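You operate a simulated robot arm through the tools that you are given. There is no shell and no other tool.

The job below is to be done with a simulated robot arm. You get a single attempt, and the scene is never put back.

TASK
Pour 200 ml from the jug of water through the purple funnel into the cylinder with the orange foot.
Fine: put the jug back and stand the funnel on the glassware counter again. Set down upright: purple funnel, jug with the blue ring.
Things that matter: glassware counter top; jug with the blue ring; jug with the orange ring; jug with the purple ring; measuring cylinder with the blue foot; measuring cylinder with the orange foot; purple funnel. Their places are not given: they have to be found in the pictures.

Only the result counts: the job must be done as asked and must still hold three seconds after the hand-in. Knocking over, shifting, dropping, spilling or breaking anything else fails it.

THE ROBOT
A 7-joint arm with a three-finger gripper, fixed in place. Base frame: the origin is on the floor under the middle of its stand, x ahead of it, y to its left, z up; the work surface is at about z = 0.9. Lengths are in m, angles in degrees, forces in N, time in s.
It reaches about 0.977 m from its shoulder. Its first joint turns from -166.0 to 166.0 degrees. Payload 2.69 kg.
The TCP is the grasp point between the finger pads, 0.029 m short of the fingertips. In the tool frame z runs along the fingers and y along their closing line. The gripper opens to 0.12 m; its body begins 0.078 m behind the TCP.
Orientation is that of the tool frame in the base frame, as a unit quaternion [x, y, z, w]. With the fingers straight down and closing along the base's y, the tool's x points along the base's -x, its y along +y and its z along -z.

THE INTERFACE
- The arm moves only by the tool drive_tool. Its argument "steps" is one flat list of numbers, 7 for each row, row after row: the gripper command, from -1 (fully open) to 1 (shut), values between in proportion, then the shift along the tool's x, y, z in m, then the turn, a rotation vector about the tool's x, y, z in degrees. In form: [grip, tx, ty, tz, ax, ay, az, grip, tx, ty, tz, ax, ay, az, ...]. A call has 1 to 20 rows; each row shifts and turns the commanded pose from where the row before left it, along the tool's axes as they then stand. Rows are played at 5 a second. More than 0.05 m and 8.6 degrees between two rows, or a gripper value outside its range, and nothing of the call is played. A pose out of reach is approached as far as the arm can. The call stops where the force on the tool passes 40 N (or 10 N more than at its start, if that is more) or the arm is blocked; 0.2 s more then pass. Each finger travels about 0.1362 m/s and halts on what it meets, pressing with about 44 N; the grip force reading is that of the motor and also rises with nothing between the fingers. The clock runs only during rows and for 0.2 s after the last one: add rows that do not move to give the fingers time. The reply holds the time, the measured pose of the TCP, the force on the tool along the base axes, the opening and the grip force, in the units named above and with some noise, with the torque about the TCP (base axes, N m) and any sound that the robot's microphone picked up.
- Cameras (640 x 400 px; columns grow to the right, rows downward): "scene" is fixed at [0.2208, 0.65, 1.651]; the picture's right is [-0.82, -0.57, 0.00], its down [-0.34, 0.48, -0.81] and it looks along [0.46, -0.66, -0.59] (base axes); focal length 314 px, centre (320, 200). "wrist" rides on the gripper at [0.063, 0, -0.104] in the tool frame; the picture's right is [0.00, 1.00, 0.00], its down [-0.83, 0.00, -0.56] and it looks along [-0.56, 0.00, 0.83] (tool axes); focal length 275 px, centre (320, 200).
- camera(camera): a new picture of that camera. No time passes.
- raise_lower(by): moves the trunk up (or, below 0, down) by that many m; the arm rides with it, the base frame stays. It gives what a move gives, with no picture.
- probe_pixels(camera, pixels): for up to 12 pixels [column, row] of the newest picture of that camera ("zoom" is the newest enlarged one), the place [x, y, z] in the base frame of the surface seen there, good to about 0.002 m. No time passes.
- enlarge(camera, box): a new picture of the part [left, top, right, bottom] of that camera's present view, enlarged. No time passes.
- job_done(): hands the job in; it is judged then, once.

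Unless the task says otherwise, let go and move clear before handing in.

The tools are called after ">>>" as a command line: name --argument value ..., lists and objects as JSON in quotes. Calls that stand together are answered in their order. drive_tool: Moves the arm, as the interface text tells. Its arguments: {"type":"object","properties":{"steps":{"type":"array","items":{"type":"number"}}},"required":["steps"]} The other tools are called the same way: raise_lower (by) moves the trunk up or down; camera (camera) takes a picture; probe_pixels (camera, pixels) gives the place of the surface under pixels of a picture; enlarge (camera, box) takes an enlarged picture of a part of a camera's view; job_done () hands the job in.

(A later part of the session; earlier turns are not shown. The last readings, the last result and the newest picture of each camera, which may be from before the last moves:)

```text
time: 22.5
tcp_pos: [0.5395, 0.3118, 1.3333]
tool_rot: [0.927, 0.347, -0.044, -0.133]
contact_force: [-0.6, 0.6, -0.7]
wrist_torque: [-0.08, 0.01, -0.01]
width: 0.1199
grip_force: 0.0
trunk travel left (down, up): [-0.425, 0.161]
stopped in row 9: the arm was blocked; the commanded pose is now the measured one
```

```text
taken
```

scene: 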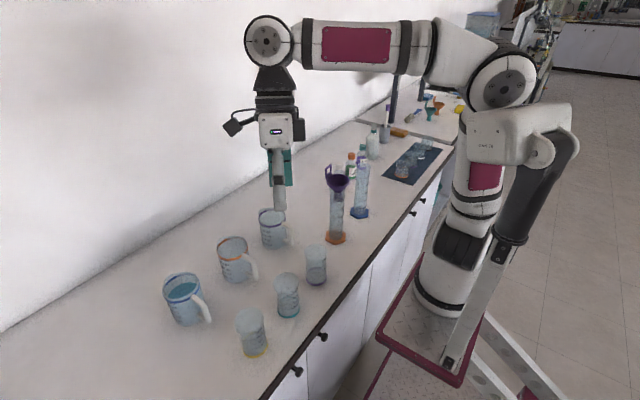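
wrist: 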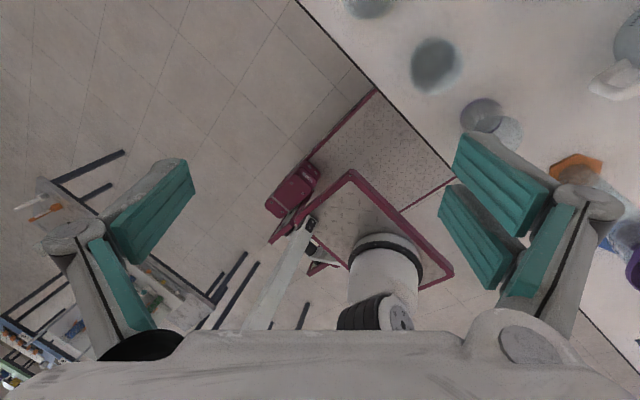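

The half-turn stopped at about 139° because the wrist ran into its joint limit, and the tool is now tilted by about 16°. Nothing was touched. I'll unwind and turn the other way, which should stay within the joint's range.

>>> drive_tool --steps '[-1, 0, 0, 0, 0, 0, -8.5, -1, 0, 0, 0, 0, 0, -8.5, -1, 0, 0, 0, 0, 0, -8.5, -1, 0, 0, 0, 0, 0, -8.5, -1, 0, 0, 0, 0, 0, -8.5, -1, 0, 0, 0, 0, 0, -8.5, -1, 0, 0, 0, 0, 0, -8.5, -1, 0, 0, 0, 0, 0, -8.5, -1, 0, 0, 0, 0, 0, -8.5, -1, 0, 0, 0, 0, 0, -8.5, -1, 0, 0, 0, 0, 0, -8.5, -1, 0, 0, 0, 0, 0, -8.5, -1, 0, 0, 0, 0, 0, -8.5, -1, 0, 0, 0, 0, 0, -8.5, -1, 0, 0, 0, 0, 0, -8.5, -1, 0, 0, 0, 0, 0, -8.5, -1, 0, 0, 0, 0, 0, 0]'

```text
time: 26.1
tcp_pos: [0.5386, 0.3149, 1.3303]
tool_rot: [0.023, 0.99, 0.103, -0.092]
contact_force: [-0.4, 0.4, 0.2]
wrist_torque: [0.02, 0.02, 0.0]
width: 0.1199
grip_force: 0.0
trunk travel left (down, up): [-0.425, 0.161]
```

The tool is back near its starting yaw with a 16° tilt. I'll remove the tilt (two small turns) and then go on turning the other way.

>>> drive_tool --steps '[-1, 0, 0, 0, 5.84, -5.46, 0, -1, 0, 0, 0, 5.84, -5.46, 0, -1, 0, 0, 0, 0, 0, -8.5, -1, 0, 0, 0, 0, 0, -8.5, -1, 0, 0, 0, 0, 0, -8.5, -1, 0, 0, 0, 0, 0, -8.5, -1, 0, 0, 0, 0, 0, -8.5, -1, 0, 0, 0, 0, 0, -8.5, -1, 0, 0, 0, 0, 0, -8.5, -1, 0, 0, 0, 0, 0, -8.5, -1, 0, 0, 0, 0, 0, -8.5, -1, 0, 0, 0, 0, 0, -8.5, -1, 0, 0, 0, 0, 0, -8.5, -1, 0, 0, 0, 0, 0, -8.5, -1, 0, 0, 0, 0, 0, 0]'

>>> camera --camera "scene"

```text
time: 29.3
tcp_pos: [0.5392, 0.3139, 1.331]
tool_rot: [0.762, -0.647, 0.0, 0.0]
contact_force: [0.7, 0.8, 0.0]
wrist_torque: [-0.01, 0.02, 0.0]
width: 0.1201
grip_force: 0.0
trunk travel left (down, up): [-0.425, 0.161]
```

```text
taken
```

scene: 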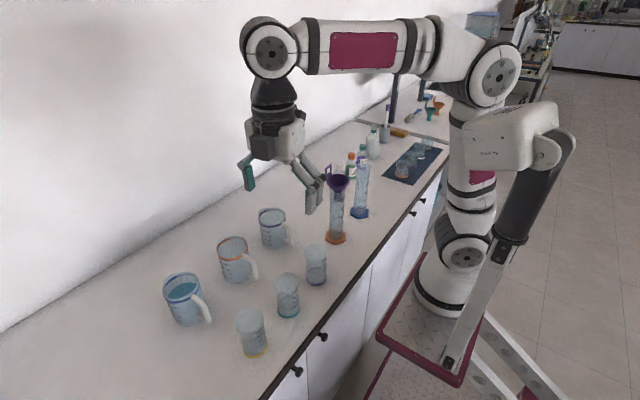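

That works: the tool's x-axis has turned to −81° with no tilt. I'll finish the remaining 81°.

>>> drive_tool --steps '[-1, 0, 0, 0, 0, 0, -8.5, -1, 0, 0, 0, 0, 0, -8.5, -1, 0, 0, 0, 0, 0, -8.5, -1, 0, 0, 0, 0, 0, -8.5, -1, 0, 0, 0, 0, 0, -8.5, -1, 0, 0, 0, 0, 0, -8.5, -1, 0, 0, 0, 0, 0, -8.5, -1, 0, 0, 0, 0, 0, -8.5, -1, 0, 0, 0, 0, 0, -8.5, -1, 0, 0, 0, 0, 0, -4.2, -1, 0, 0, 0, 0, 0, 0]'

>>> camera --camera "wrist"

>>> camera --camera "scene"

```text
time: 31.7
tcp_pos: [0.5391, 0.3146, 1.3319]
tool_rot: [1.0, 0.0, 0.002, 0.0]
contact_force: [0.5, -0.1, -0.2]
wrist_torque: [-0.02, 0.02, -0.04]
width: 0.1201
grip_force: 0.1
trunk travel left (down, up): [-0.425, 0.161]
```

```text
taken
```

wrist: 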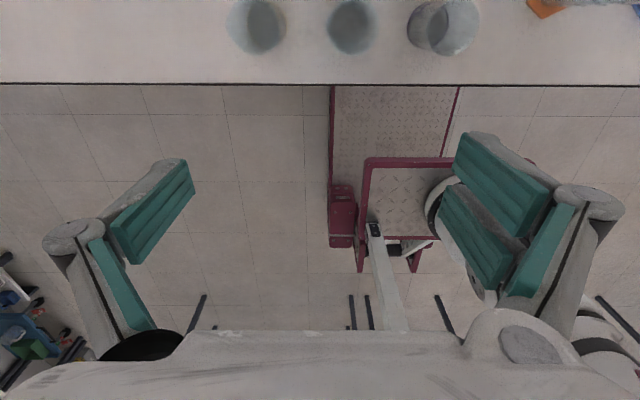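

```text
taken
```

scene: 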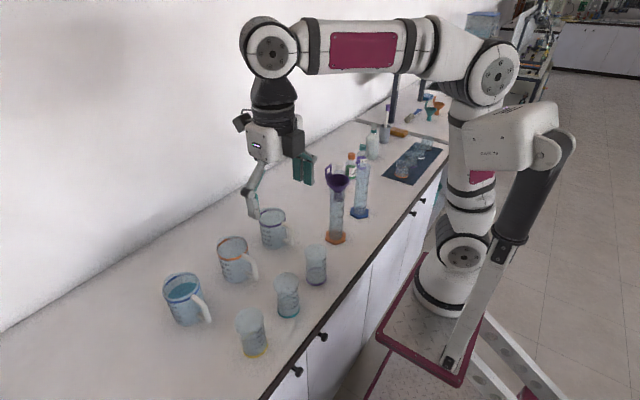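

The hand is now fully turned: tool x is along +X and y along −Y. I'll slide over to y≈0.43 and pitch the tool up to 55° below horizontal.

>>> drive_tool --steps '[-1, 0, -0.038, 0, 0, 0, 0, -1, 0, -0.038, 0, 0, 0, 0, -1, 0, -0.038, 0, 0, 0, 0, -1, 0, 0, 0, 0, 8.5, 0, -1, 0, 0, 0, 0, 8.5, 0, -1, 0, 0, 0, 0, 8.5, 0, -1, 0, 0, 0, 0, 8.5, 0, -1, 0, 0, 0, 0, 1, 0, -1, 0, 0, 0, 0, 0, 0]'

>>> camera --camera "wrist"

>>> camera --camera "scene"

```text
time: 33.7
tcp_pos: [0.5395, 0.4283, 1.3307]
tool_rot: [0.953, -0.001, 0.303, 0.0]
contact_force: [0.1, 0.4, 1.0]
wrist_torque: [0.03, 0.0, 0.02]
width: 0.12
grip_force: 0.0
trunk travel left (down, up): [-0.425, 0.161]
```

```text
taken
```

wrist: 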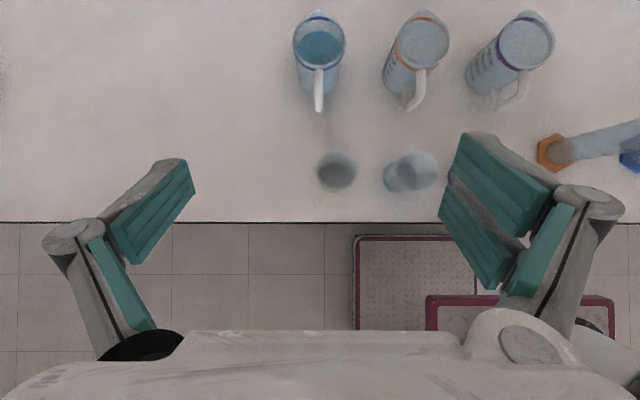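

```text
taken
```

scene: 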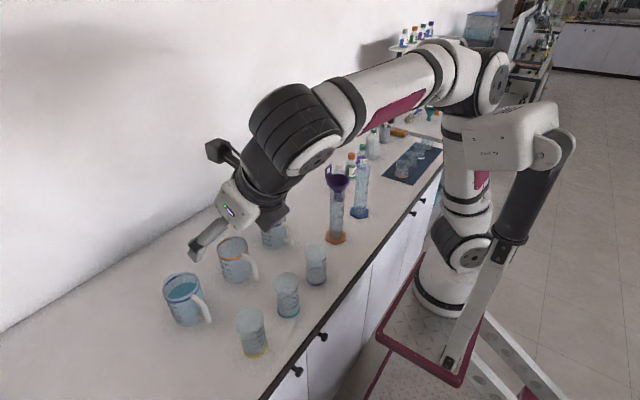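

The tool is pitched to 55° and its camera now looks straight down, with the blue jug at (318,45) and its handle at (319,90). I'll zoom in there and probe the handle.

>>> enlarge --camera "wrist" --box '[275, 0, 365, 125]'

>>> probe_pixels --camera "wrist" --pixels '[[319, 72], [319, 80], [319, 90], [319, 100], [319, 108], [314, 90], [323, 90], [318, 13], [293, 45], [345, 45], [319, 66], [318, 45]]'

```text
3.20 times, centred on (320, 62) of wrist
```

zoom: 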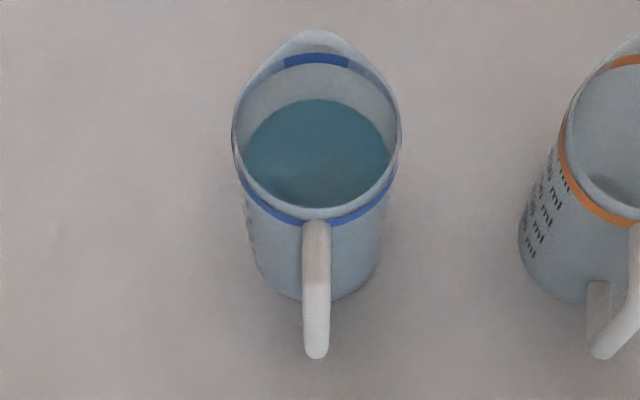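

```text
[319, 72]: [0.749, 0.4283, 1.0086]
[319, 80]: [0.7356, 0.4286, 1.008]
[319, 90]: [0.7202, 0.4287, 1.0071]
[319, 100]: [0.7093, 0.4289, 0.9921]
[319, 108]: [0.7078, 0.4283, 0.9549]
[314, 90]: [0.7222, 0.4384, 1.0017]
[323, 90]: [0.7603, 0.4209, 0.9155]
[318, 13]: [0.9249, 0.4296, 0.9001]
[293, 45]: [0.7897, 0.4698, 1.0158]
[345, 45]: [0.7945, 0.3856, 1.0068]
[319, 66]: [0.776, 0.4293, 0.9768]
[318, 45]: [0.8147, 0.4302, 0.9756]
```

The handle bar is 14 mm thick with its axis at (0.715, 0.429) and its upper arm centred at z≈1.001, and the spout faces +X. I'll move to a pre-grasp point 0.12 m back along the tool axis.

>>> drive_tool --steps '[-1, -0.0079, -0.0001, 0.0431, 0, 0, 0, -1, -0.0079, -0.0001, 0.0431, 0, 0, 0, -1, -0.0079, -0.0001, 0.0431, 0, 0, 0, -1, -0.0079, -0.0001, 0.0431, 0, 0, 0, -1, -0.0079, -0.0001, 0.0431, 0, 0, 0, -1, -0.0079, -0.0001, 0.0431, 0, 0, 0, -1, 0, 0, 0, 0, 0, 0]'

>>> camera --camera "wrist"

>>> enlarge --camera "scene" --box '[140, 180, 300, 360]'

```text
time: 35.3
tcp_pos: [0.6497, 0.4302, 1.0936]
tool_rot: [0.953, -0.002, 0.302, 0.001]
contact_force: [-0.5, -0.6, 0.1]
wrist_torque: [-0.04, -0.01, 0.0]
width: 0.1199
grip_force: 0.1
trunk travel left (down, up): [-0.425, 0.161]
```

```text
taken
```

wrist: 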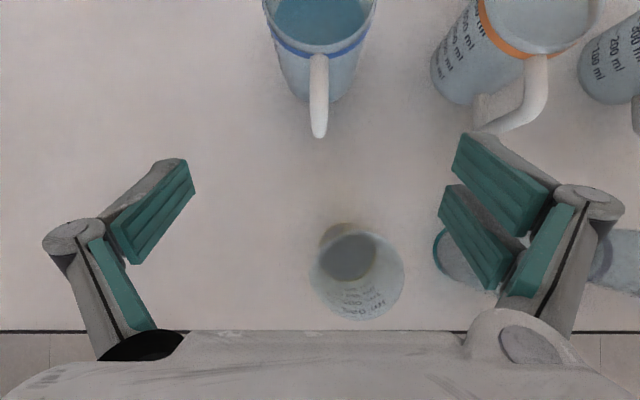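

```text
2.22 times, centred on (220, 270) of scene
```

zoom: 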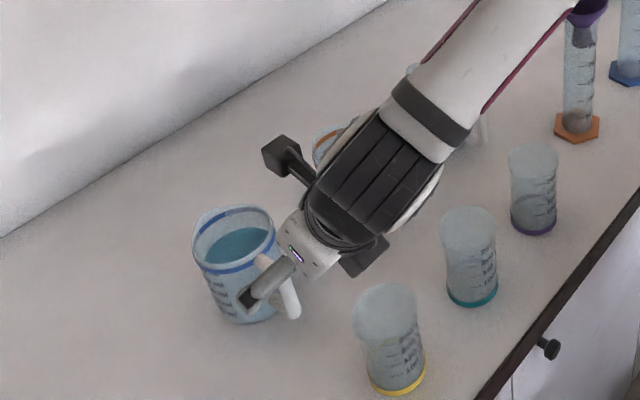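

The handle at (318,95) is straight ahead between the fingers. I'll check the clearance to the orange jug's handle at (510,115) and the yellow beaker before the final approach.

>>> probe_pixels --camera "wrist" --pixels '[[510, 120], [490, 128], [535, 80], [485, 100], [318, 75], [318, 100], [318, 125], [311, 100], [326, 100], [350, 232], [355, 318], [400, 270]]'

```text
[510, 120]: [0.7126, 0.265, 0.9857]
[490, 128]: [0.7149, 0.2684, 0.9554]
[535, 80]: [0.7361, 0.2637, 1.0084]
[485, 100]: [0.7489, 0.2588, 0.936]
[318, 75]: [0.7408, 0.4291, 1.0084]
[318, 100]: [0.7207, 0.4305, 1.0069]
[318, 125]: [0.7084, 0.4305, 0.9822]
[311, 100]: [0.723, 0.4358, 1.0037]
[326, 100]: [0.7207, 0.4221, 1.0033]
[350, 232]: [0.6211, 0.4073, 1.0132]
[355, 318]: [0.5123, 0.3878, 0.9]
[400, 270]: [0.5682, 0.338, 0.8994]
```

The orange handle is at y≈0.265 and the beaker edge at x≈0.62, so both are clear. I'll advance along the tool axis to the handle corner.

>>> drive_tool --steps '[-1, 0, 0.0005, 0.035, 0, 0, 0, -1, 0, 0.0005, 0.035, 0, 0, 0, -1, 0, 0, 0.03, 0, 0, 0, -1, -0.0006, 0, 0.0216, 0, 0, 0, -1, 0, 0, 0, 0, 0, 0]'

>>> camera --camera "wrist"

>>> enlarge --camera "scene" --box '[140, 230, 280, 360]'

```text
time: 36.5
tcp_pos: [0.7198, 0.4273, 0.9927]
tool_rot: [0.953, -0.001, 0.302, 0.0]
contact_force: [-0.3, 0.5, -0.6]
wrist_torque: [0.0, -0.01, -0.01]
width: 0.1203
grip_force: 0.1
trunk travel left (down, up): [-0.425, 0.161]
```

```text
taken
```

wrist: 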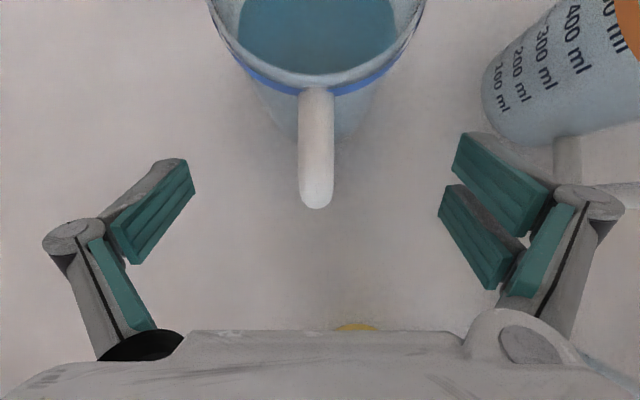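

```text
3.08 times, centred on (210, 295) of scene
```

zoom: 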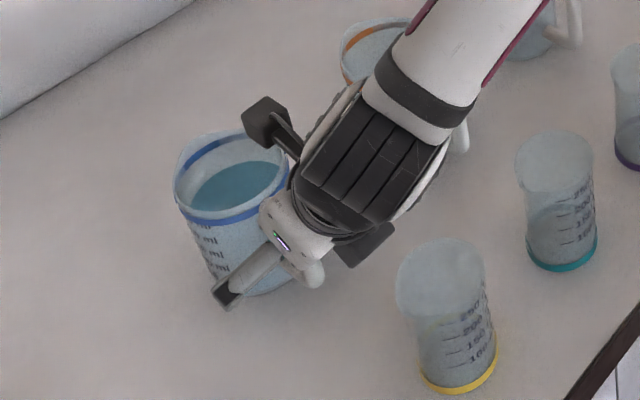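

The handle sits at column 316 between the open fingers, which is about 1.7 mm to the left of centre. I'll correct that and close in stages.

>>> drive_tool --steps '[-0.5, 0, -0.0015, 0, 0, 0, 0, 0, 0, 0, 0, 0, 0, 0, 0.4, 0, 0, 0, 0, 0, 0, 0.6, 0, 0, 0, 0, 0, 0, 0.6, 0, 0, 0, 0, 0, 0]'

>>> camera --camera "wrist"

```text
time: 37.7
tcp_pos: [0.7188, 0.429, 0.993]
tool_rot: [0.953, 0.0, 0.302, 0.0]
contact_force: [0.2, 0.3, -0.4]
wrist_torque: [0.02, 0.01, -0.01]
width: 0.0239
grip_force: 0.0
trunk travel left (down, up): [-0.425, 0.161]
```

```text
taken
```

wrist: 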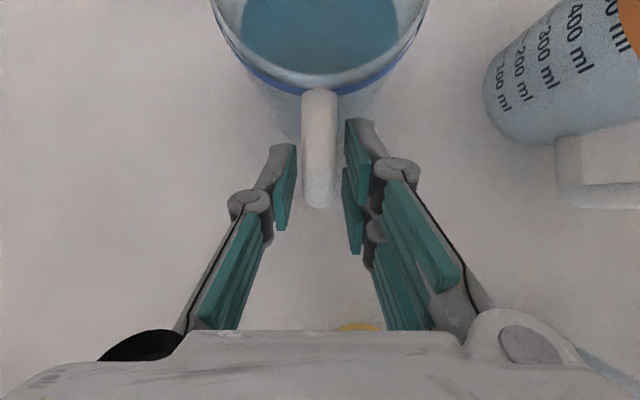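

Both fingers straddle the handle evenly around the corner. I'll close fully.

>>> drive_tool --steps '[0.75, 0, 0, 0, 0, 0, 0, 0.85, 0, 0, 0, 0, 0, 0, 1, 0, 0, 0, 0, 0, 0, 1, 0, 0, 0, 0, 0, 0]'

>>> camera --camera "wrist"

>>> enlarge --camera "scene" --box '[140, 230, 280, 360]'

```text
time: 38.7
tcp_pos: [0.7194, 0.4286, 0.9937]
tool_rot: [0.954, -0.001, 0.301, 0.0]
contact_force: [-0.9, -1.6, 2.1]
wrist_torque: [-0.47, -0.14, -0.15]
width: 0.0133
grip_force: 39.7
trunk travel left (down, up): [-0.425, 0.161]
```

```text
taken
```

wrist: 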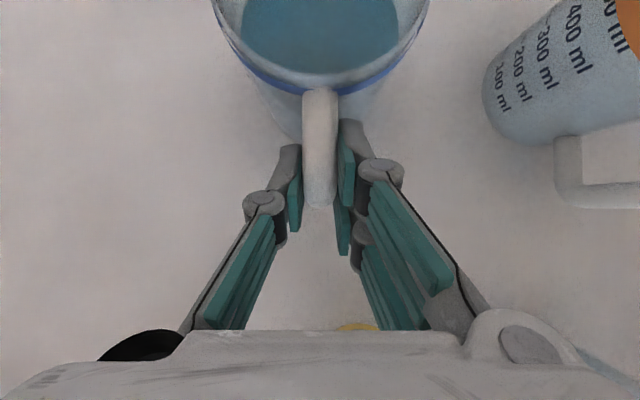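

```text
3.08 times, centred on (210, 295) of scene
```

zoom: 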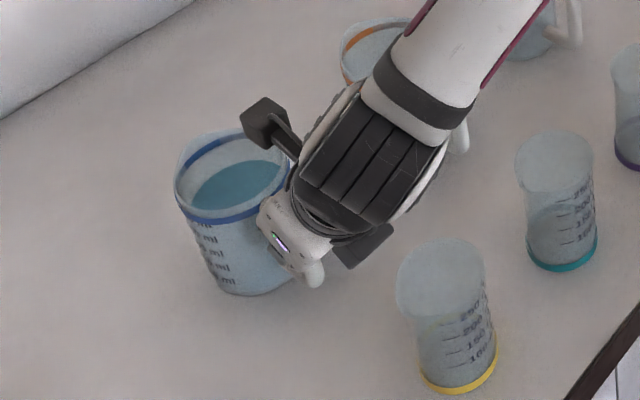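

Gripped at width 0.0133 with 40 N. I'll note the water level, lift 10 mm and look for any droop.

>>> probe_pixels --camera "wrist" --pixels '[[318, 30], [280, 30], [360, 30], [318, 10], [318, 60], [300, 45], [340, 45], [318, 85], [318, 110], [318, 140]]'

>>> drive_tool --steps '[1, 0.0012, 0, -0.0016, 0, 0, 0, 1, 0.0023, 0, -0.0033, 0, 0, 0, 1, 0.0023, 0, -0.0033, 0, 0, 0, 1, 0, 0, 0, 0, 0, 0]'

>>> camera --camera "wrist"

>>> enlarge --camera "scene" --box '[140, 230, 280, 360]'

```text
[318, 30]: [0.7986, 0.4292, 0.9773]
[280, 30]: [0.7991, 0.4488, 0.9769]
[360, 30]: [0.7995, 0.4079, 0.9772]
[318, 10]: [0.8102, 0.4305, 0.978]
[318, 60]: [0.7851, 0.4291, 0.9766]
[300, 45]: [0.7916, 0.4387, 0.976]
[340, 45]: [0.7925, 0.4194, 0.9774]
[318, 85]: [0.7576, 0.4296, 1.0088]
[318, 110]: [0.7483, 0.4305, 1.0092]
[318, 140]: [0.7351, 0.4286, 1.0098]
```

```text
time: 39.7
tcp_pos: [0.7188, 0.4299, 1.0022]
tool_rot: [0.953, 0.0, 0.302, -0.001]
contact_force: [-0.5, 0.1, -4.2]
wrist_torque: [-0.02, 0.29, 0.02]
width: 0.0133
grip_force: 40.2
trunk travel left (down, up): [-0.425, 0.161]
```

```text
taken
```

wrist: 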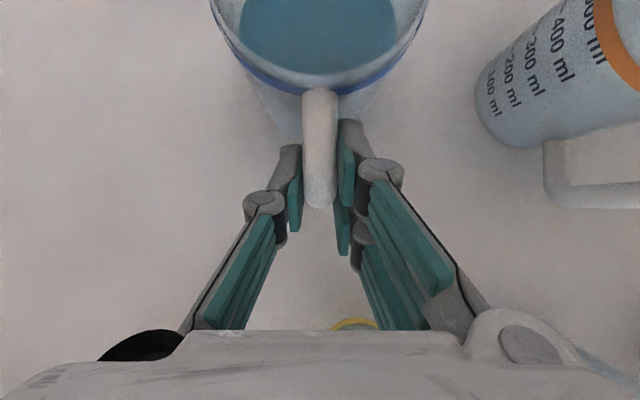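

```text
3.08 times, centred on (210, 295) of scene
```

zoom: 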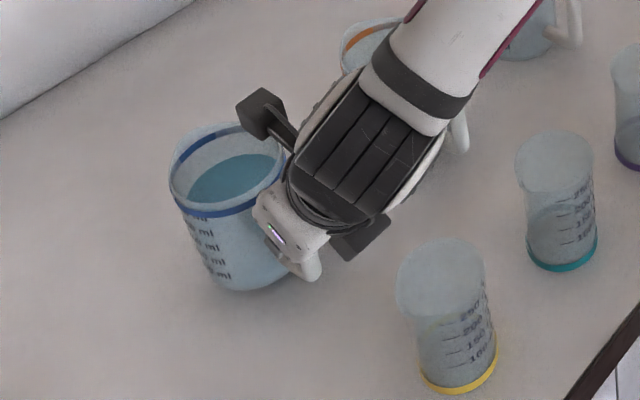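

The jug came up with no droop: the handle and ring have not moved in the wrist view, with −4.2 N and 0.29 N·m. I'll lift it steadily to z≈1.24.

>>> drive_tool --steps '[1, 0.0087, 0, -0.0122, 0, 0, 0, 1, 0.0173, 0, -0.0245, 0, 0, 0, 1, 0.0173, 0, -0.0245, 0, 0, 0, 1, 0.0173, 0, -0.0245, 0, 0, 0, 1, 0.0173, 0, -0.0245, 0, 0, 0, 1, 0.0173, 0, -0.0245, 0, 0, 0, 1, 0.0173, 0, -0.0245, 0, 0, 0, 1, 0.0173, 0, -0.0245, 0, 0, 0, 1, 0.0087, 0, -0.0122, 0, 0, 0, 1, 0, 0, 0, 0, 0, 0]'

>>> camera --camera "wrist"

>>> camera --camera "scene"

```text
time: 41.9
tcp_pos: [0.7197, 0.4294, 1.2434]
tool_rot: [0.954, -0.001, 0.301, 0.0]
contact_force: [0.2, -0.5, -4.3]
wrist_torque: [0.01, 0.32, -0.02]
width: 0.0133
grip_force: 39.7
trunk travel left (down, up): [-0.425, 0.161]
```

```text
taken
```

wrist: 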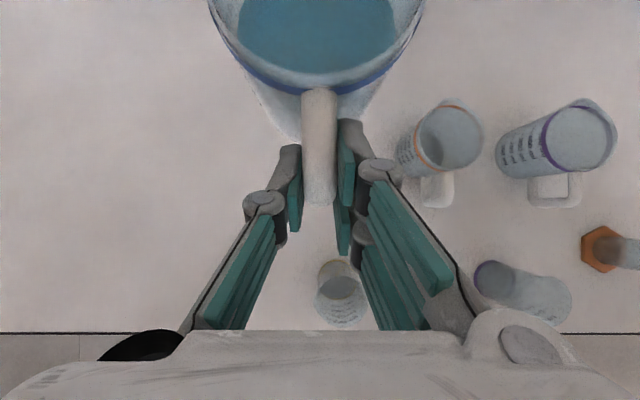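

```text
taken
```

scene: 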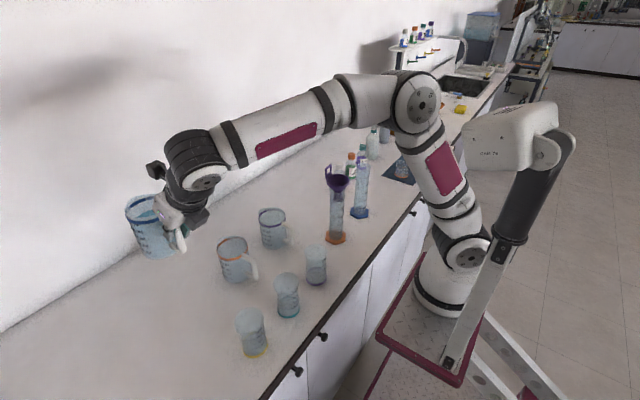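

The jug is held level at z=1.243. I'll retract it towards (0.52, 0.25), rise slightly, and yaw it by −35°, which keeps the wrist joint inside its range for the pour.

>>> drive_tool --steps '[1, -0.0084, 0.0112, -0.0098, 0, 0, 0, 1, -0.0168, 0.0225, -0.0195, 0, 0, 0, 1, -0.0168, 0.0225, -0.0195, 0, 0, 0, 1, -0.0168, 0.0225, -0.0195, 0, 0, 0, 1, -0.0168, 0.0225, -0.0195, 0, 0, 0, 1, -0.0168, 0.0225, -0.0195, 0, 0, 0, 1, -0.0168, 0.0225, -0.0195, 0, 0, 0, 1, -0.0168, 0.0225, -0.0195, 0, 0, 0, 1, -0.0084, 0.0112, -0.0098, 0, 0, 0, 1, 0, 0, 0, -2.02, 0, 2.86, 1, 0, 0, 0, -4.04, 0, 5.71, 1, 0, 0, 0, -4.04, 0, 5.71, 1, 0, 0, 0, -4.04, 0, 5.71, 1, 0, 0, 0, -4.04, 0, 5.71, 1, 0, 0, 0, -2.02, 0, 2.86, 1, 0, 0, 0, 0, 0, 0]'

>>> camera --camera "scene"

>>> camera --camera "wrist"

```text
time: 45.3
tcp_pos: [0.5198, 0.2486, 1.2939]
tool_rot: [0.909, -0.288, 0.288, 0.092]
contact_force: [0.4, -0.5, -5.7]
wrist_torque: [0.17, 0.26, 0.02]
width: 0.013
grip_force: 40.0
trunk travel left (down, up): [-0.425, 0.161]
```

```text
taken
```

scene: 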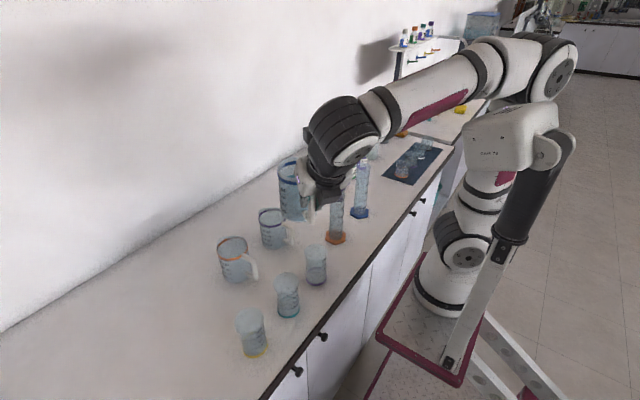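

```text
taken
```

wrist: 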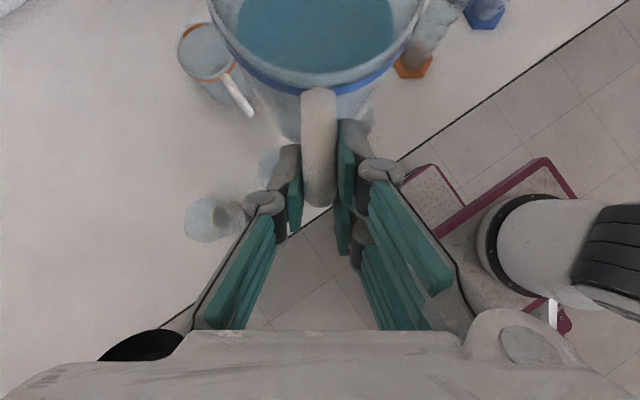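

The jug is held level and yawed −35°. I'll zoom in on it to locate the spout lip exactly.

>>> enlarge --camera "scene" --box '[260, 140, 360, 240]'

>>> probe_pixels --camera "wrist" --pixels '[[318, 30], [280, 30], [360, 30], [318, 10], [318, 60], [318, 82], [318, 110], [318, 140], [318, 180], [215, 20], [415, 30], [250, 75]]'

```text
4.00 times, centred on (310, 190) of scene
```

zoom: 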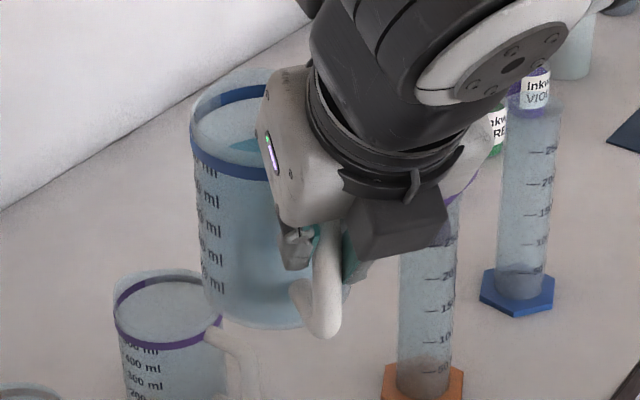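

```text
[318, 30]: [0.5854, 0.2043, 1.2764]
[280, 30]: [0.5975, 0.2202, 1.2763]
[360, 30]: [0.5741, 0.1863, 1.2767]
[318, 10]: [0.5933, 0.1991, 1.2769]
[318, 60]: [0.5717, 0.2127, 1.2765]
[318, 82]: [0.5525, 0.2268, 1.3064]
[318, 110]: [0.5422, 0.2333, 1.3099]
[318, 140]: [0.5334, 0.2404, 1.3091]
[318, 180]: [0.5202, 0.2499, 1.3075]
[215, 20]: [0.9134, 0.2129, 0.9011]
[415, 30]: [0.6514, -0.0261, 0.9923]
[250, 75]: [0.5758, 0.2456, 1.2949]
```

The water sits 17 mm below the TCP both before and after the lift, so the jug has not slipped. The lip is about 0.127 m ahead of and 0.0255 m above the TCP. I'll carry the jug, upright, to a staging point above and behind the funnel.

>>> drive_tool --steps '[1, 0.0083, 0.0109, 0.0031, 0, 0, 0, 1, 0.01665, 0.02185, 0.0063, 0, 0, 0, 1, 0.01665, 0.02185, 0.0063, 0, 0, 0, 1, 0.01665, 0.02185, 0.0063, 0, 0, 0, 1, 0.01665, 0.02185, 0.0063, 0, 0, 0, 1, 0.01665, 0.02185, 0.0063, 0, 0, 0, 1, 0.01665, 0.02185, 0.0063, 0, 0, 0, 1, 0.01665, 0.02185, 0.0063, 0, 0, 0, 1, 0.0083, 0.0109, 0.0031, 0, 0, 0, 1, 0, 0, 0, 0, 0, 0]'

>>> camera --camera "scene"

>>> camera --camera "wrist"

```text
time: 47.5
tcp_pos: [0.5326, 0.0272, 1.3287]
tool_rot: [0.909, -0.287, 0.287, 0.092]
contact_force: [-0.2, 0.2, -4.8]
wrist_torque: [0.15, 0.31, 0.02]
width: 0.0131
grip_force: 39.7
trunk travel left (down, up): [-0.425, 0.161]
```

```text
taken
```

scene: 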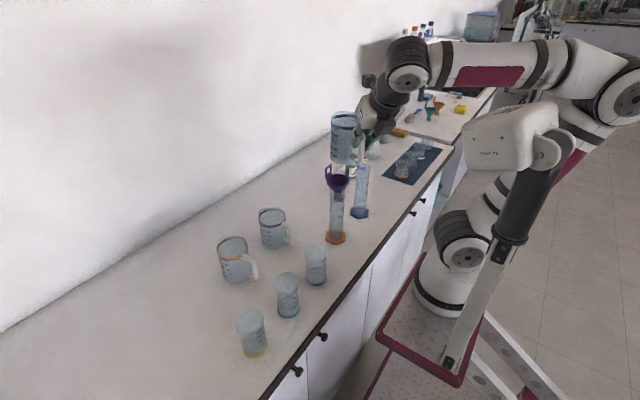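

```text
taken
```

wrist: 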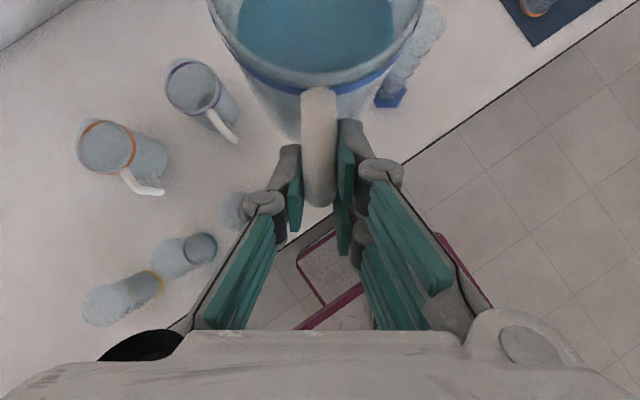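

Staged above the funnel with the cylinder in clear view at (337,210). I'll tilt the jug forward 36°, just short of the computed pour start at about 43°.

>>> drive_tool --steps '[1, 0, 0, 0, 0, -2, 0, 1, 0, 0, 0, 0, -4, 0, 1, 0, 0, 0, 0, -4, 0, 1, 0, 0, 0, 0, -4, 0, 1, 0, 0, 0, 0, -4, 0, 1, 0, 0, 0, 0, -4, 0, 1, 0, 0, 0, 0, -4, 0, 1, 0, 0, 0, 0, -4, 0, 1, 0, 0, 0, 0, -4, 0, 1, 0, 0, 0, 0, -2, 0, 1, 0, 0, 0, 0, 0, 0]'

>>> camera --camera "scene"

>>> enlarge --camera "scene" --box '[290, 80, 410, 200]'

>>> camera --camera "wrist"

```text
time: 49.9
tcp_pos: [0.5319, 0.0272, 1.3303]
tool_rot: [0.953, -0.302, -0.008, -0.001]
contact_force: [-0.1, -0.1, -4.1]
wrist_torque: [0.07, 0.07, 0.0]
width: 0.0132
grip_force: 39.9
trunk travel left (down, up): [-0.425, 0.161]
```

```text
taken
```

scene: 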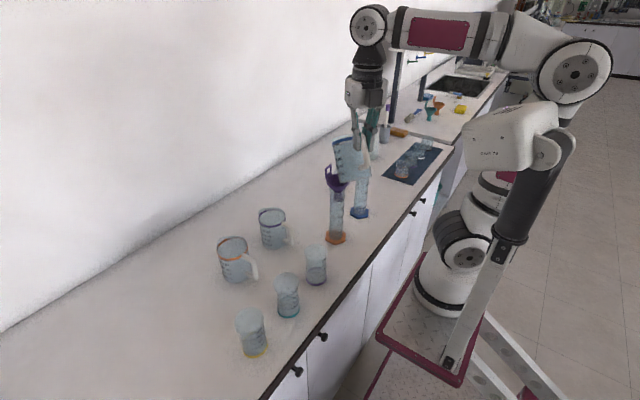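

```text
3.33 times, centred on (350, 140) of scene
```

zoom: 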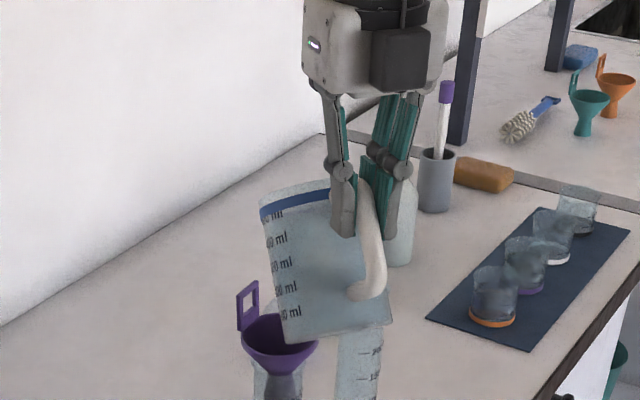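

```text
taken
```

wrist: 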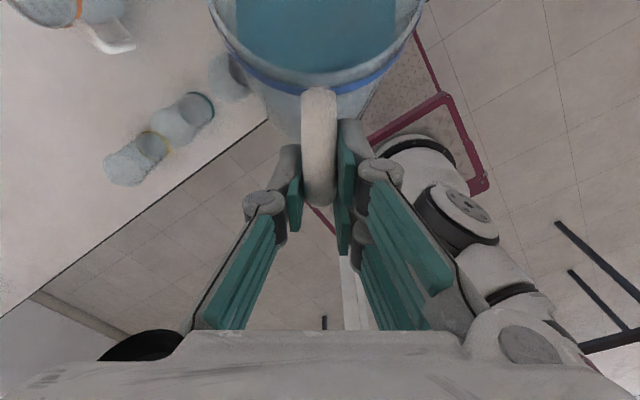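

The jug is tilted 36° and nothing has run out. I'll lower it straight down so the lip comes to about 4 cm above the funnel rim.

>>> drive_tool --steps '[1, 0, 0, 0.015, 0, 0, 0, 1, 0, 0, 0.025, 0, 0, 0, 1, 0, 0, 0.025, 0, 0, 0, 1, 0, 0, 0.015, 0, 0, 0, 1, 0, 0, 0.01, 0, 0, 0, 1, 0, 0, 0, 0, 0, 0]'

>>> enlarge --camera "scene" --box '[290, 110, 390, 210]'

>>> camera --camera "scene"

```text
time: 51.3
tcp_pos: [0.5308, 0.0279, 1.2392]
tool_rot: [0.953, -0.302, -0.008, -0.001]
contact_force: [-0.6, 0.5, -4.0]
wrist_torque: [0.08, 0.13, -0.02]
width: 0.0133
grip_force: 39.5
trunk travel left (down, up): [-0.425, 0.161]
```

```text
4.00 times, centred on (340, 160) of scene
```

zoom: 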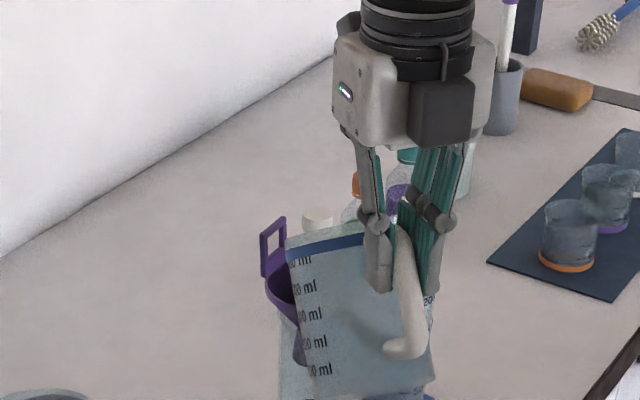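

```text
taken
```

scene: 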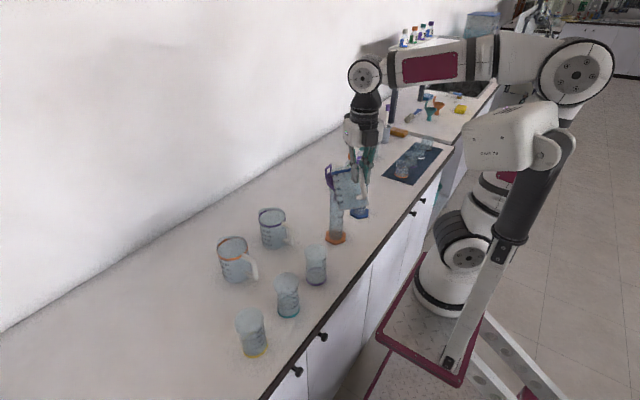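

The jug's rim is now seen edge-on at (285–395, 230) in the zoom, just above the funnel. I'll probe the ring and the funnel to confirm where the lip is.

>>> probe_pixels --camera "zoom" --pixels '[[292, 248], [310, 245], [330, 242], [350, 240], [290, 300], [278, 270], [270, 240], [320, 300], [350, 330], [405, 350], [420, 300], [300, 380]]'

>>> probe_pixels --camera "scene" --pixels '[[335, 238], [332, 215], [335, 225]]'

```text
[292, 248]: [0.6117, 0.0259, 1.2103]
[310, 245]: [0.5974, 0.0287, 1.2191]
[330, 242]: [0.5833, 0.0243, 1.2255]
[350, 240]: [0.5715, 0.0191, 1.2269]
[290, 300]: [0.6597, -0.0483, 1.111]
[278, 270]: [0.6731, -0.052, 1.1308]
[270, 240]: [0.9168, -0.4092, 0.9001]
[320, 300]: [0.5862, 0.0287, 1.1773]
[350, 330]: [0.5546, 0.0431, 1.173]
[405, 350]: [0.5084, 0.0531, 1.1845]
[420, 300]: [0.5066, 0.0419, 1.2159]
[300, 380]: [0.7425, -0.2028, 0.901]
```

```text
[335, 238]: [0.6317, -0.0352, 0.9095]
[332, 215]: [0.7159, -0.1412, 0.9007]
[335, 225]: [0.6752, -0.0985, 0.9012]
```

The probes agree with the predicted lip position (0.627, −0.040, 1.185), just short of the funnel axis. I'll lower 1 cm, then tilt about the lip from 36° to 43° and look for the start of flow.

>>> drive_tool --steps '[1, 0, 0, 0.01, 0, 0, 0, 1, 0.00093, 0, -0.00206, 0, -1, 0, 1, 0.00093, 0, -0.00206, 0, -1, 0, 1, 0.00093, 0, -0.00206, 0, -1, 0, 1, 0.00093, 0, -0.00206, 0, -1, 0, 1, 0.00093, 0, -0.00206, 0, -1, 0, 1, 0.00093, 0, -0.00206, 0, -1, 0, 1, 0.00093, 0, -0.00206, 0, -1, 0, 1, 0, 0, 0, 0, 0, 0, 1, 0, 0, 0, 0, 0, 0]'

>>> camera --camera "scene"

>>> enlarge --camera "scene" --box '[290, 140, 390, 250]'

```text
time: 53.5
tcp_pos: [0.5358, 0.024, 1.2436]
tool_rot: [0.951, -0.301, -0.065, -0.02]
contact_force: [0.8, -1.2, -5.0]
wrist_torque: [0.07, 0.07, 0.01]
width: 0.013
grip_force: 40.0
trunk travel left (down, up): [-0.425, 0.161]
```

```text
taken
```

scene: 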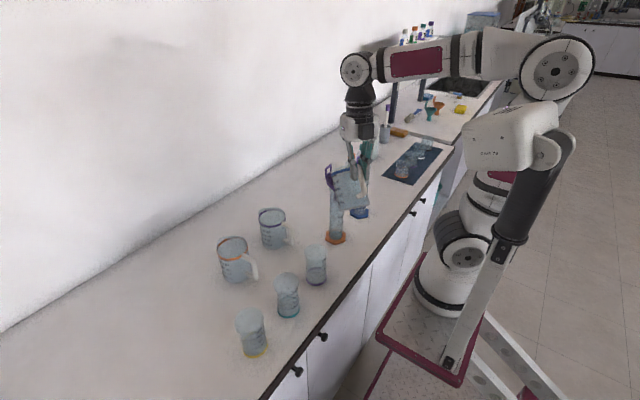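

```text
3.64 times, centred on (340, 195) of scene
```

zoom: 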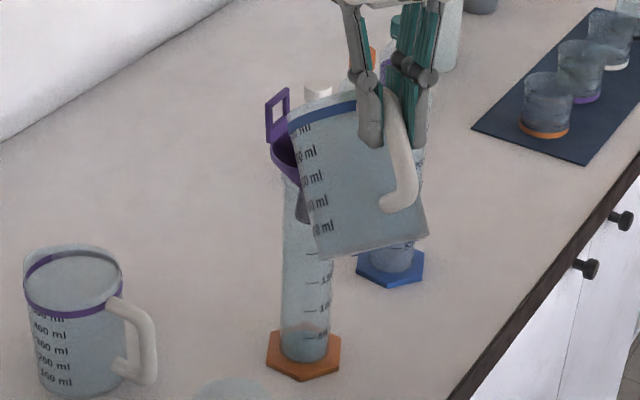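

The cylinder's lower part near (305,335) in this zoom may hold some water already. I'll enlarge it to check.

>>> enlarge --camera "scene" --box '[315, 195, 365, 250]'

>>> probe_pixels --camera "zoom" --pixels '[[300, 200], [300, 230], [300, 260]]'

```text
7.27 times, centred on (340, 222) of scene
```

zoom: 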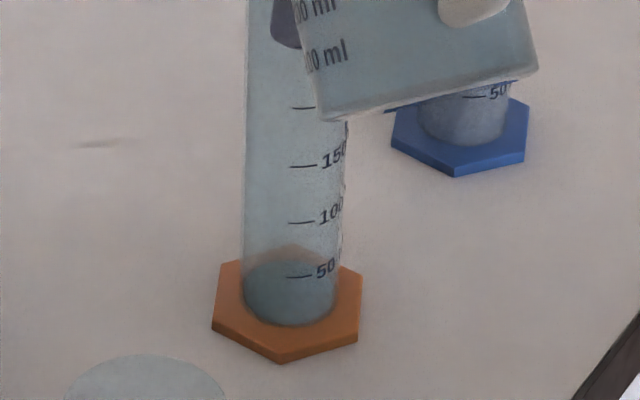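

```text
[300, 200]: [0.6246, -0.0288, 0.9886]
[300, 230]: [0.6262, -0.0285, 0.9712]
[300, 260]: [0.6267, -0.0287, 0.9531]
```

There is water up to a little below the 50 mark, so flow has begun at about 43°, as predicted. I'll check the counter and funnel surroundings for any spill before continuing.

>>> enlarge --camera "scene" --box '[285, 165, 345, 225]'

>>> enlarge --camera "scene" --box '[320, 215, 355, 245]'

```text
6.67 times, centred on (315, 195) of scene
```

zoom: 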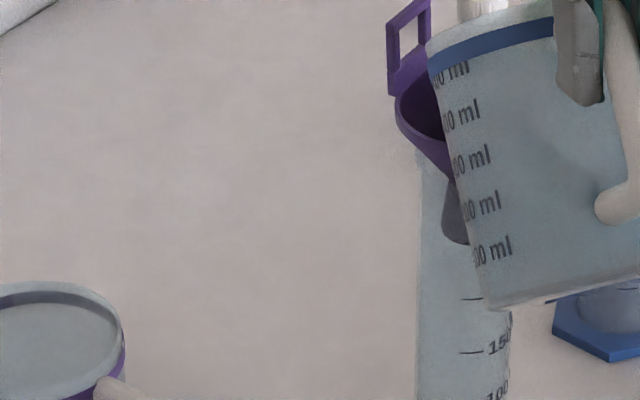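

```text
13.33 times, centred on (338, 230) of scene
```

zoom: 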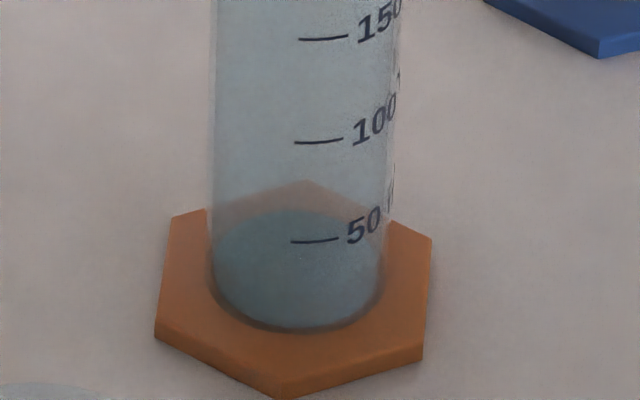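

Only a few ml have reached the cylinder and the counter is dry. I'll go on tilting slowly about the lip, 0.5° per row, to about 52°.

>>> drive_tool --steps '[1, 0.00046, 0, -0.00103, 0, -0.5, 0, 1, 0.00046, 0, -0.00103, 0, -0.5, 0, 1, 0.00046, 0, -0.00103, 0, -0.5, 0, 1, 0.00046, 0, -0.00103, 0, -0.5, 0, 1, 0.00046, 0, -0.00103, 0, -0.5, 0, 1, 0.00046, 0, -0.00103, 0, -0.5, 0, 1, 0.00046, 0, -0.00103, 0, -0.5, 0, 1, 0.00046, 0, -0.00103, 0, -0.5, 0, 1, 0, 0, 0, 0, 0, 0, 1, 0, 0, 0, 0, 0, 0, 1, 0, 0, 0, 0, 0, 0]'

>>> enlarge --camera "scene" --box '[320, 215, 355, 245]'

>>> enlarge --camera "scene" --box '[290, 140, 390, 250]'

```text
time: 55.9
tcp_pos: [0.541, 0.0197, 1.2513]
tool_rot: [0.948, -0.3, -0.099, -0.03]
contact_force: [0.3, 0.4, -4.6]
wrist_torque: [-0.01, 0.09, 0.01]
width: 0.013
grip_force: 39.6
trunk travel left (down, up): [-0.425, 0.161]
```

```text
13.33 times, centred on (338, 230) of scene
```

zoom: 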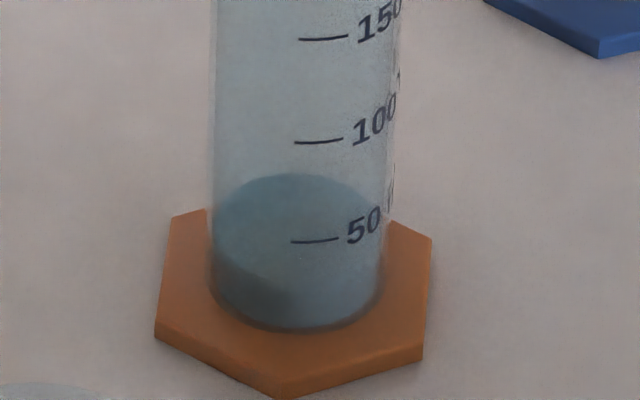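

```text
3.64 times, centred on (340, 195) of scene
```

zoom: 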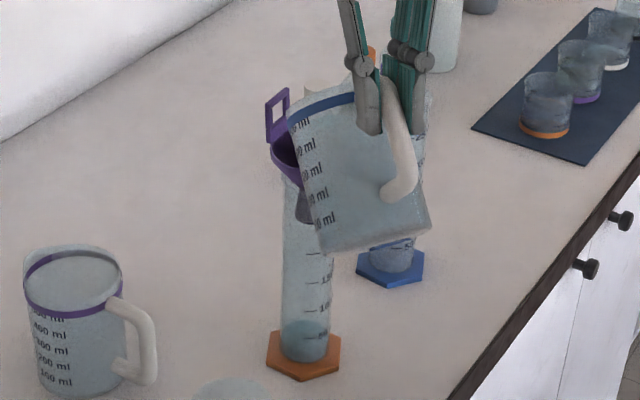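

The level rose to about 25–30 ml (surface back edge at y=173, front edge ≈283 against the 50 mark at 241). The pour is clean, so I'll continue tilting to about 53°.

>>> drive_tool --steps '[1, 0.00046, 0, -0.00103, 0, -0.5, 0, 1, 0.00046, 0, -0.00103, 0, -0.5, 0, 1, 0.00046, 0, -0.00103, 0, -0.5, 0, 1, 0.00046, 0, -0.00103, 0, -0.5, 0, 1, 0.00046, 0, -0.00103, 0, -0.5, 0, 1, 0.00046, 0, -0.00103, 0, -0.5, 0, 1, 0.00046, 0, -0.00103, 0, -0.5, 0, 1, 0.00046, 0, -0.00103, 0, -0.5, 0, 1, 0.00046, 0, -0.00103, 0, -0.5, 0, 1, 0.00046, 0, -0.00103, 0, -0.5, 0, 1, 0.00046, 0, -0.00103, 0, -0.5, 0, 1, 0.00046, 0, -0.00103, 0, -0.5, 0, 1, 0, 0, 0, 0, 0, 0, 1, 0, 0, 0, 0, 0, 0, 1, 0, 0, 0, 0, 0, 0]'

>>> enlarge --camera "scene" --box '[320, 210, 355, 245]'

>>> enlarge --camera "scene" --box '[290, 140, 390, 250]'

```text
time: 59.1
tcp_pos: [0.5475, 0.015, 1.2616]
tool_rot: [0.942, -0.297, -0.148, -0.046]
contact_force: [0.4, -0.2, -4.0]
wrist_torque: [0.01, -0.01, -0.03]
width: 0.013
grip_force: 39.5
trunk travel left (down, up): [-0.425, 0.161]
```

```text
11.43 times, centred on (338, 228) of scene
```

zoom: 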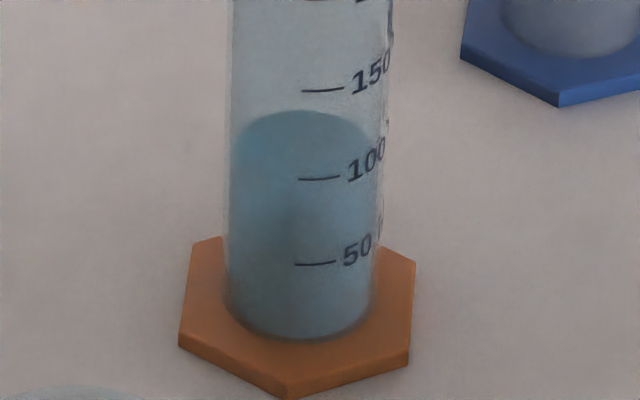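

```text
3.64 times, centred on (340, 195) of scene
```

zoom: 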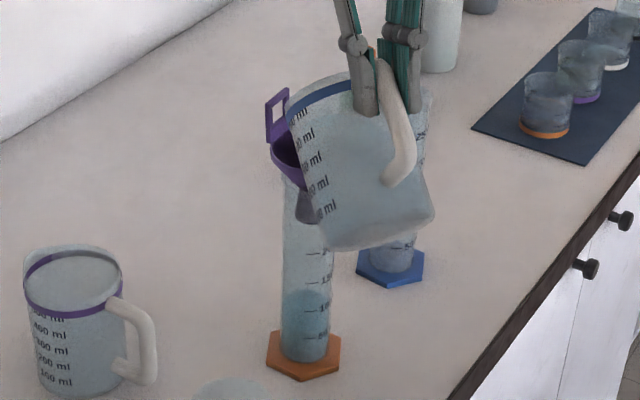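

The level is now about 80 ml, with the surface front edge at y≈205 just below the 100 mark at 179. The counter stays dry, so I'll continue to about 58°.

>>> drive_tool --steps '[1, 0.00046, 0, -0.00103, 0, -0.5, 0, 1, 0.00046, 0, -0.00103, 0, -0.5, 0, 1, 0.00046, 0, -0.00103, 0, -0.5, 0, 1, 0.00046, 0, -0.00103, 0, -0.5, 0, 1, 0.00046, 0, -0.00103, 0, -0.5, 0, 1, 0.00046, 0, -0.00103, 0, -0.5, 0, 1, 0.00046, 0, -0.00103, 0, -0.5, 0, 1, 0.00046, 0, -0.00103, 0, -0.5, 0, 1, 0.00046, 0, -0.00103, 0, -0.5, 0, 1, 0.00046, 0, -0.00103, 0, -0.5, 0, 1, 0, 0, 0, 0, 0, 0, 1, 0, 0, 0, 0, 0, 0, 1, 0, 0, 0, 0, 0, 0, 1, 0, 0, 0, 0, 0, 0]'

>>> enlarge --camera "scene" --box '[290, 140, 390, 250]'

>>> enlarge --camera "scene" --box '[320, 200, 355, 235]'

```text
time: 62.1
tcp_pos: [0.5544, 0.0099, 1.269]
tool_rot: [0.935, -0.295, -0.19, -0.059]
contact_force: [0.1, -0.5, -2.9]
wrist_torque: [-0.03, -0.04, 0.0]
width: 0.0131
grip_force: 39.7
trunk travel left (down, up): [-0.425, 0.161]
```

```text
3.64 times, centred on (340, 195) of scene
```

zoom: 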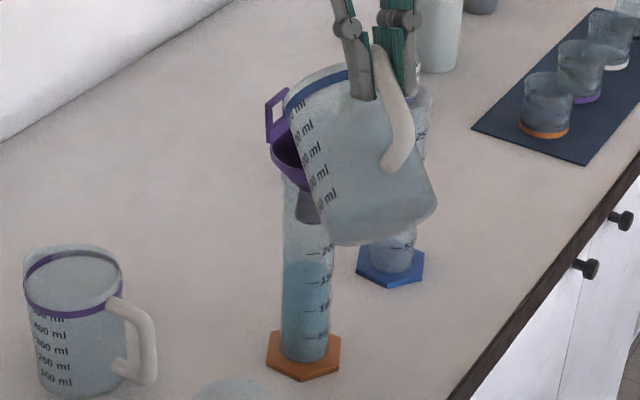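

```text
11.43 times, centred on (338, 218) of scene
```

zoom: 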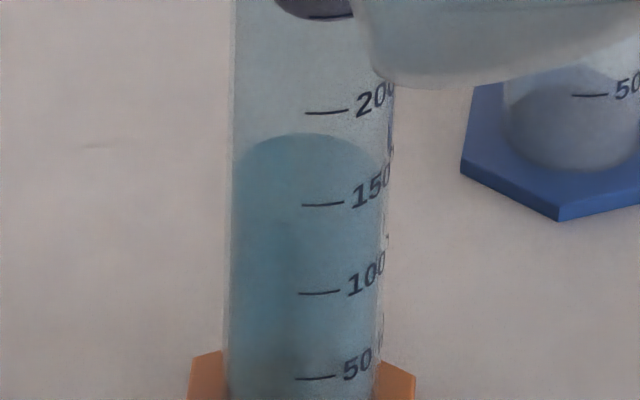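

The level is now roughly 135 ml, with the surface back edge at y≈133 and the 150 mark at y=205. I'll probe the marks and the surface for a numerical reading.

>>> probe_pixels --camera "zoom" --pixels '[[320, 113], [318, 206], [318, 293], [315, 378], [305, 138], [305, 160], [305, 180], [305, 200], [280, 180], [340, 180], [270, 160], [305, 225]]'

```text
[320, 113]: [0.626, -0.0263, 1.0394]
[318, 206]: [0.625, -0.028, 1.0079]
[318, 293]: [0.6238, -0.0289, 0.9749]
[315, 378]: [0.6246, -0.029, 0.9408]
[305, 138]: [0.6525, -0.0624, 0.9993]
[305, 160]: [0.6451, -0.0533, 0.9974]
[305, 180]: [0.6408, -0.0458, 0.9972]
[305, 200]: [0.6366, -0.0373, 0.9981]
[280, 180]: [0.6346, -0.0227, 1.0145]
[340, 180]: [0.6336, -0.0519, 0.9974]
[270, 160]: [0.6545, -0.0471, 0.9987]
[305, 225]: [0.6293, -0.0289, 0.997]
```

The probes give the water surface at z≈0.9977. The marks are at 0.9408 (50), 0.9749 (100), 1.0079 (150) and 1.0394 (200), so the reading is about 136 ml and the 200 ml target is z≈1.040. I'll tilt 4° more and re-measure.

>>> drive_tool --steps '[1, 0.00046, 0, -0.00103, 0, -0.5, 0, 1, 0.00046, 0, -0.00103, 0, -0.5, 0, 1, 0.00046, 0, -0.00103, 0, -0.5, 0, 1, 0.00046, 0, -0.00103, 0, -0.5, 0, 1, 0.00046, 0, -0.00103, 0, -0.5, 0, 1, 0.00046, 0, -0.00103, 0, -0.5, 0, 1, 0.00046, 0, -0.00103, 0, -0.5, 0, 1, 0.00046, 0, -0.00103, 0, -0.5, 0, 1, 0, 0, 0, 0, 0, 0, 1, 0, 0, 0, 0, 0, 0, 1, 0, 0, 0, 0, 0, 0, 1, 0, 0, 0, 0, 0, 0, 1, 0, 0, 0, 0, 0, 0]'

>>> enlarge --camera "scene" --box '[290, 140, 390, 250]'

>>> enlarge --camera "scene" --box '[320, 195, 355, 230]'

```text
time: 64.9
tcp_pos: [0.56, 0.0079, 1.2745]
tool_rot: [0.927, -0.294, -0.222, -0.069]
contact_force: [0.2, 0.4, -3.0]
wrist_torque: [0.01, -0.04, 0.0]
width: 0.0131
grip_force: 39.7
trunk travel left (down, up): [-0.425, 0.161]
```

```text
3.64 times, centred on (340, 195) of scene
```

zoom: 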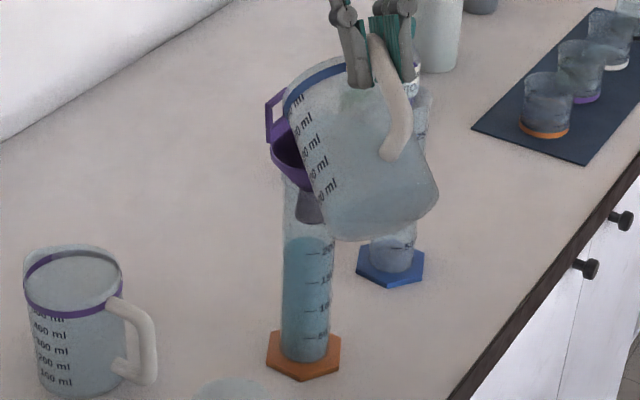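

```text
11.43 times, centred on (338, 212) of scene
```

zoom: 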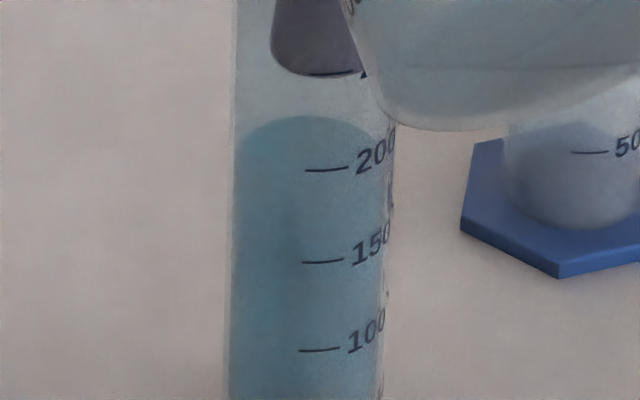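

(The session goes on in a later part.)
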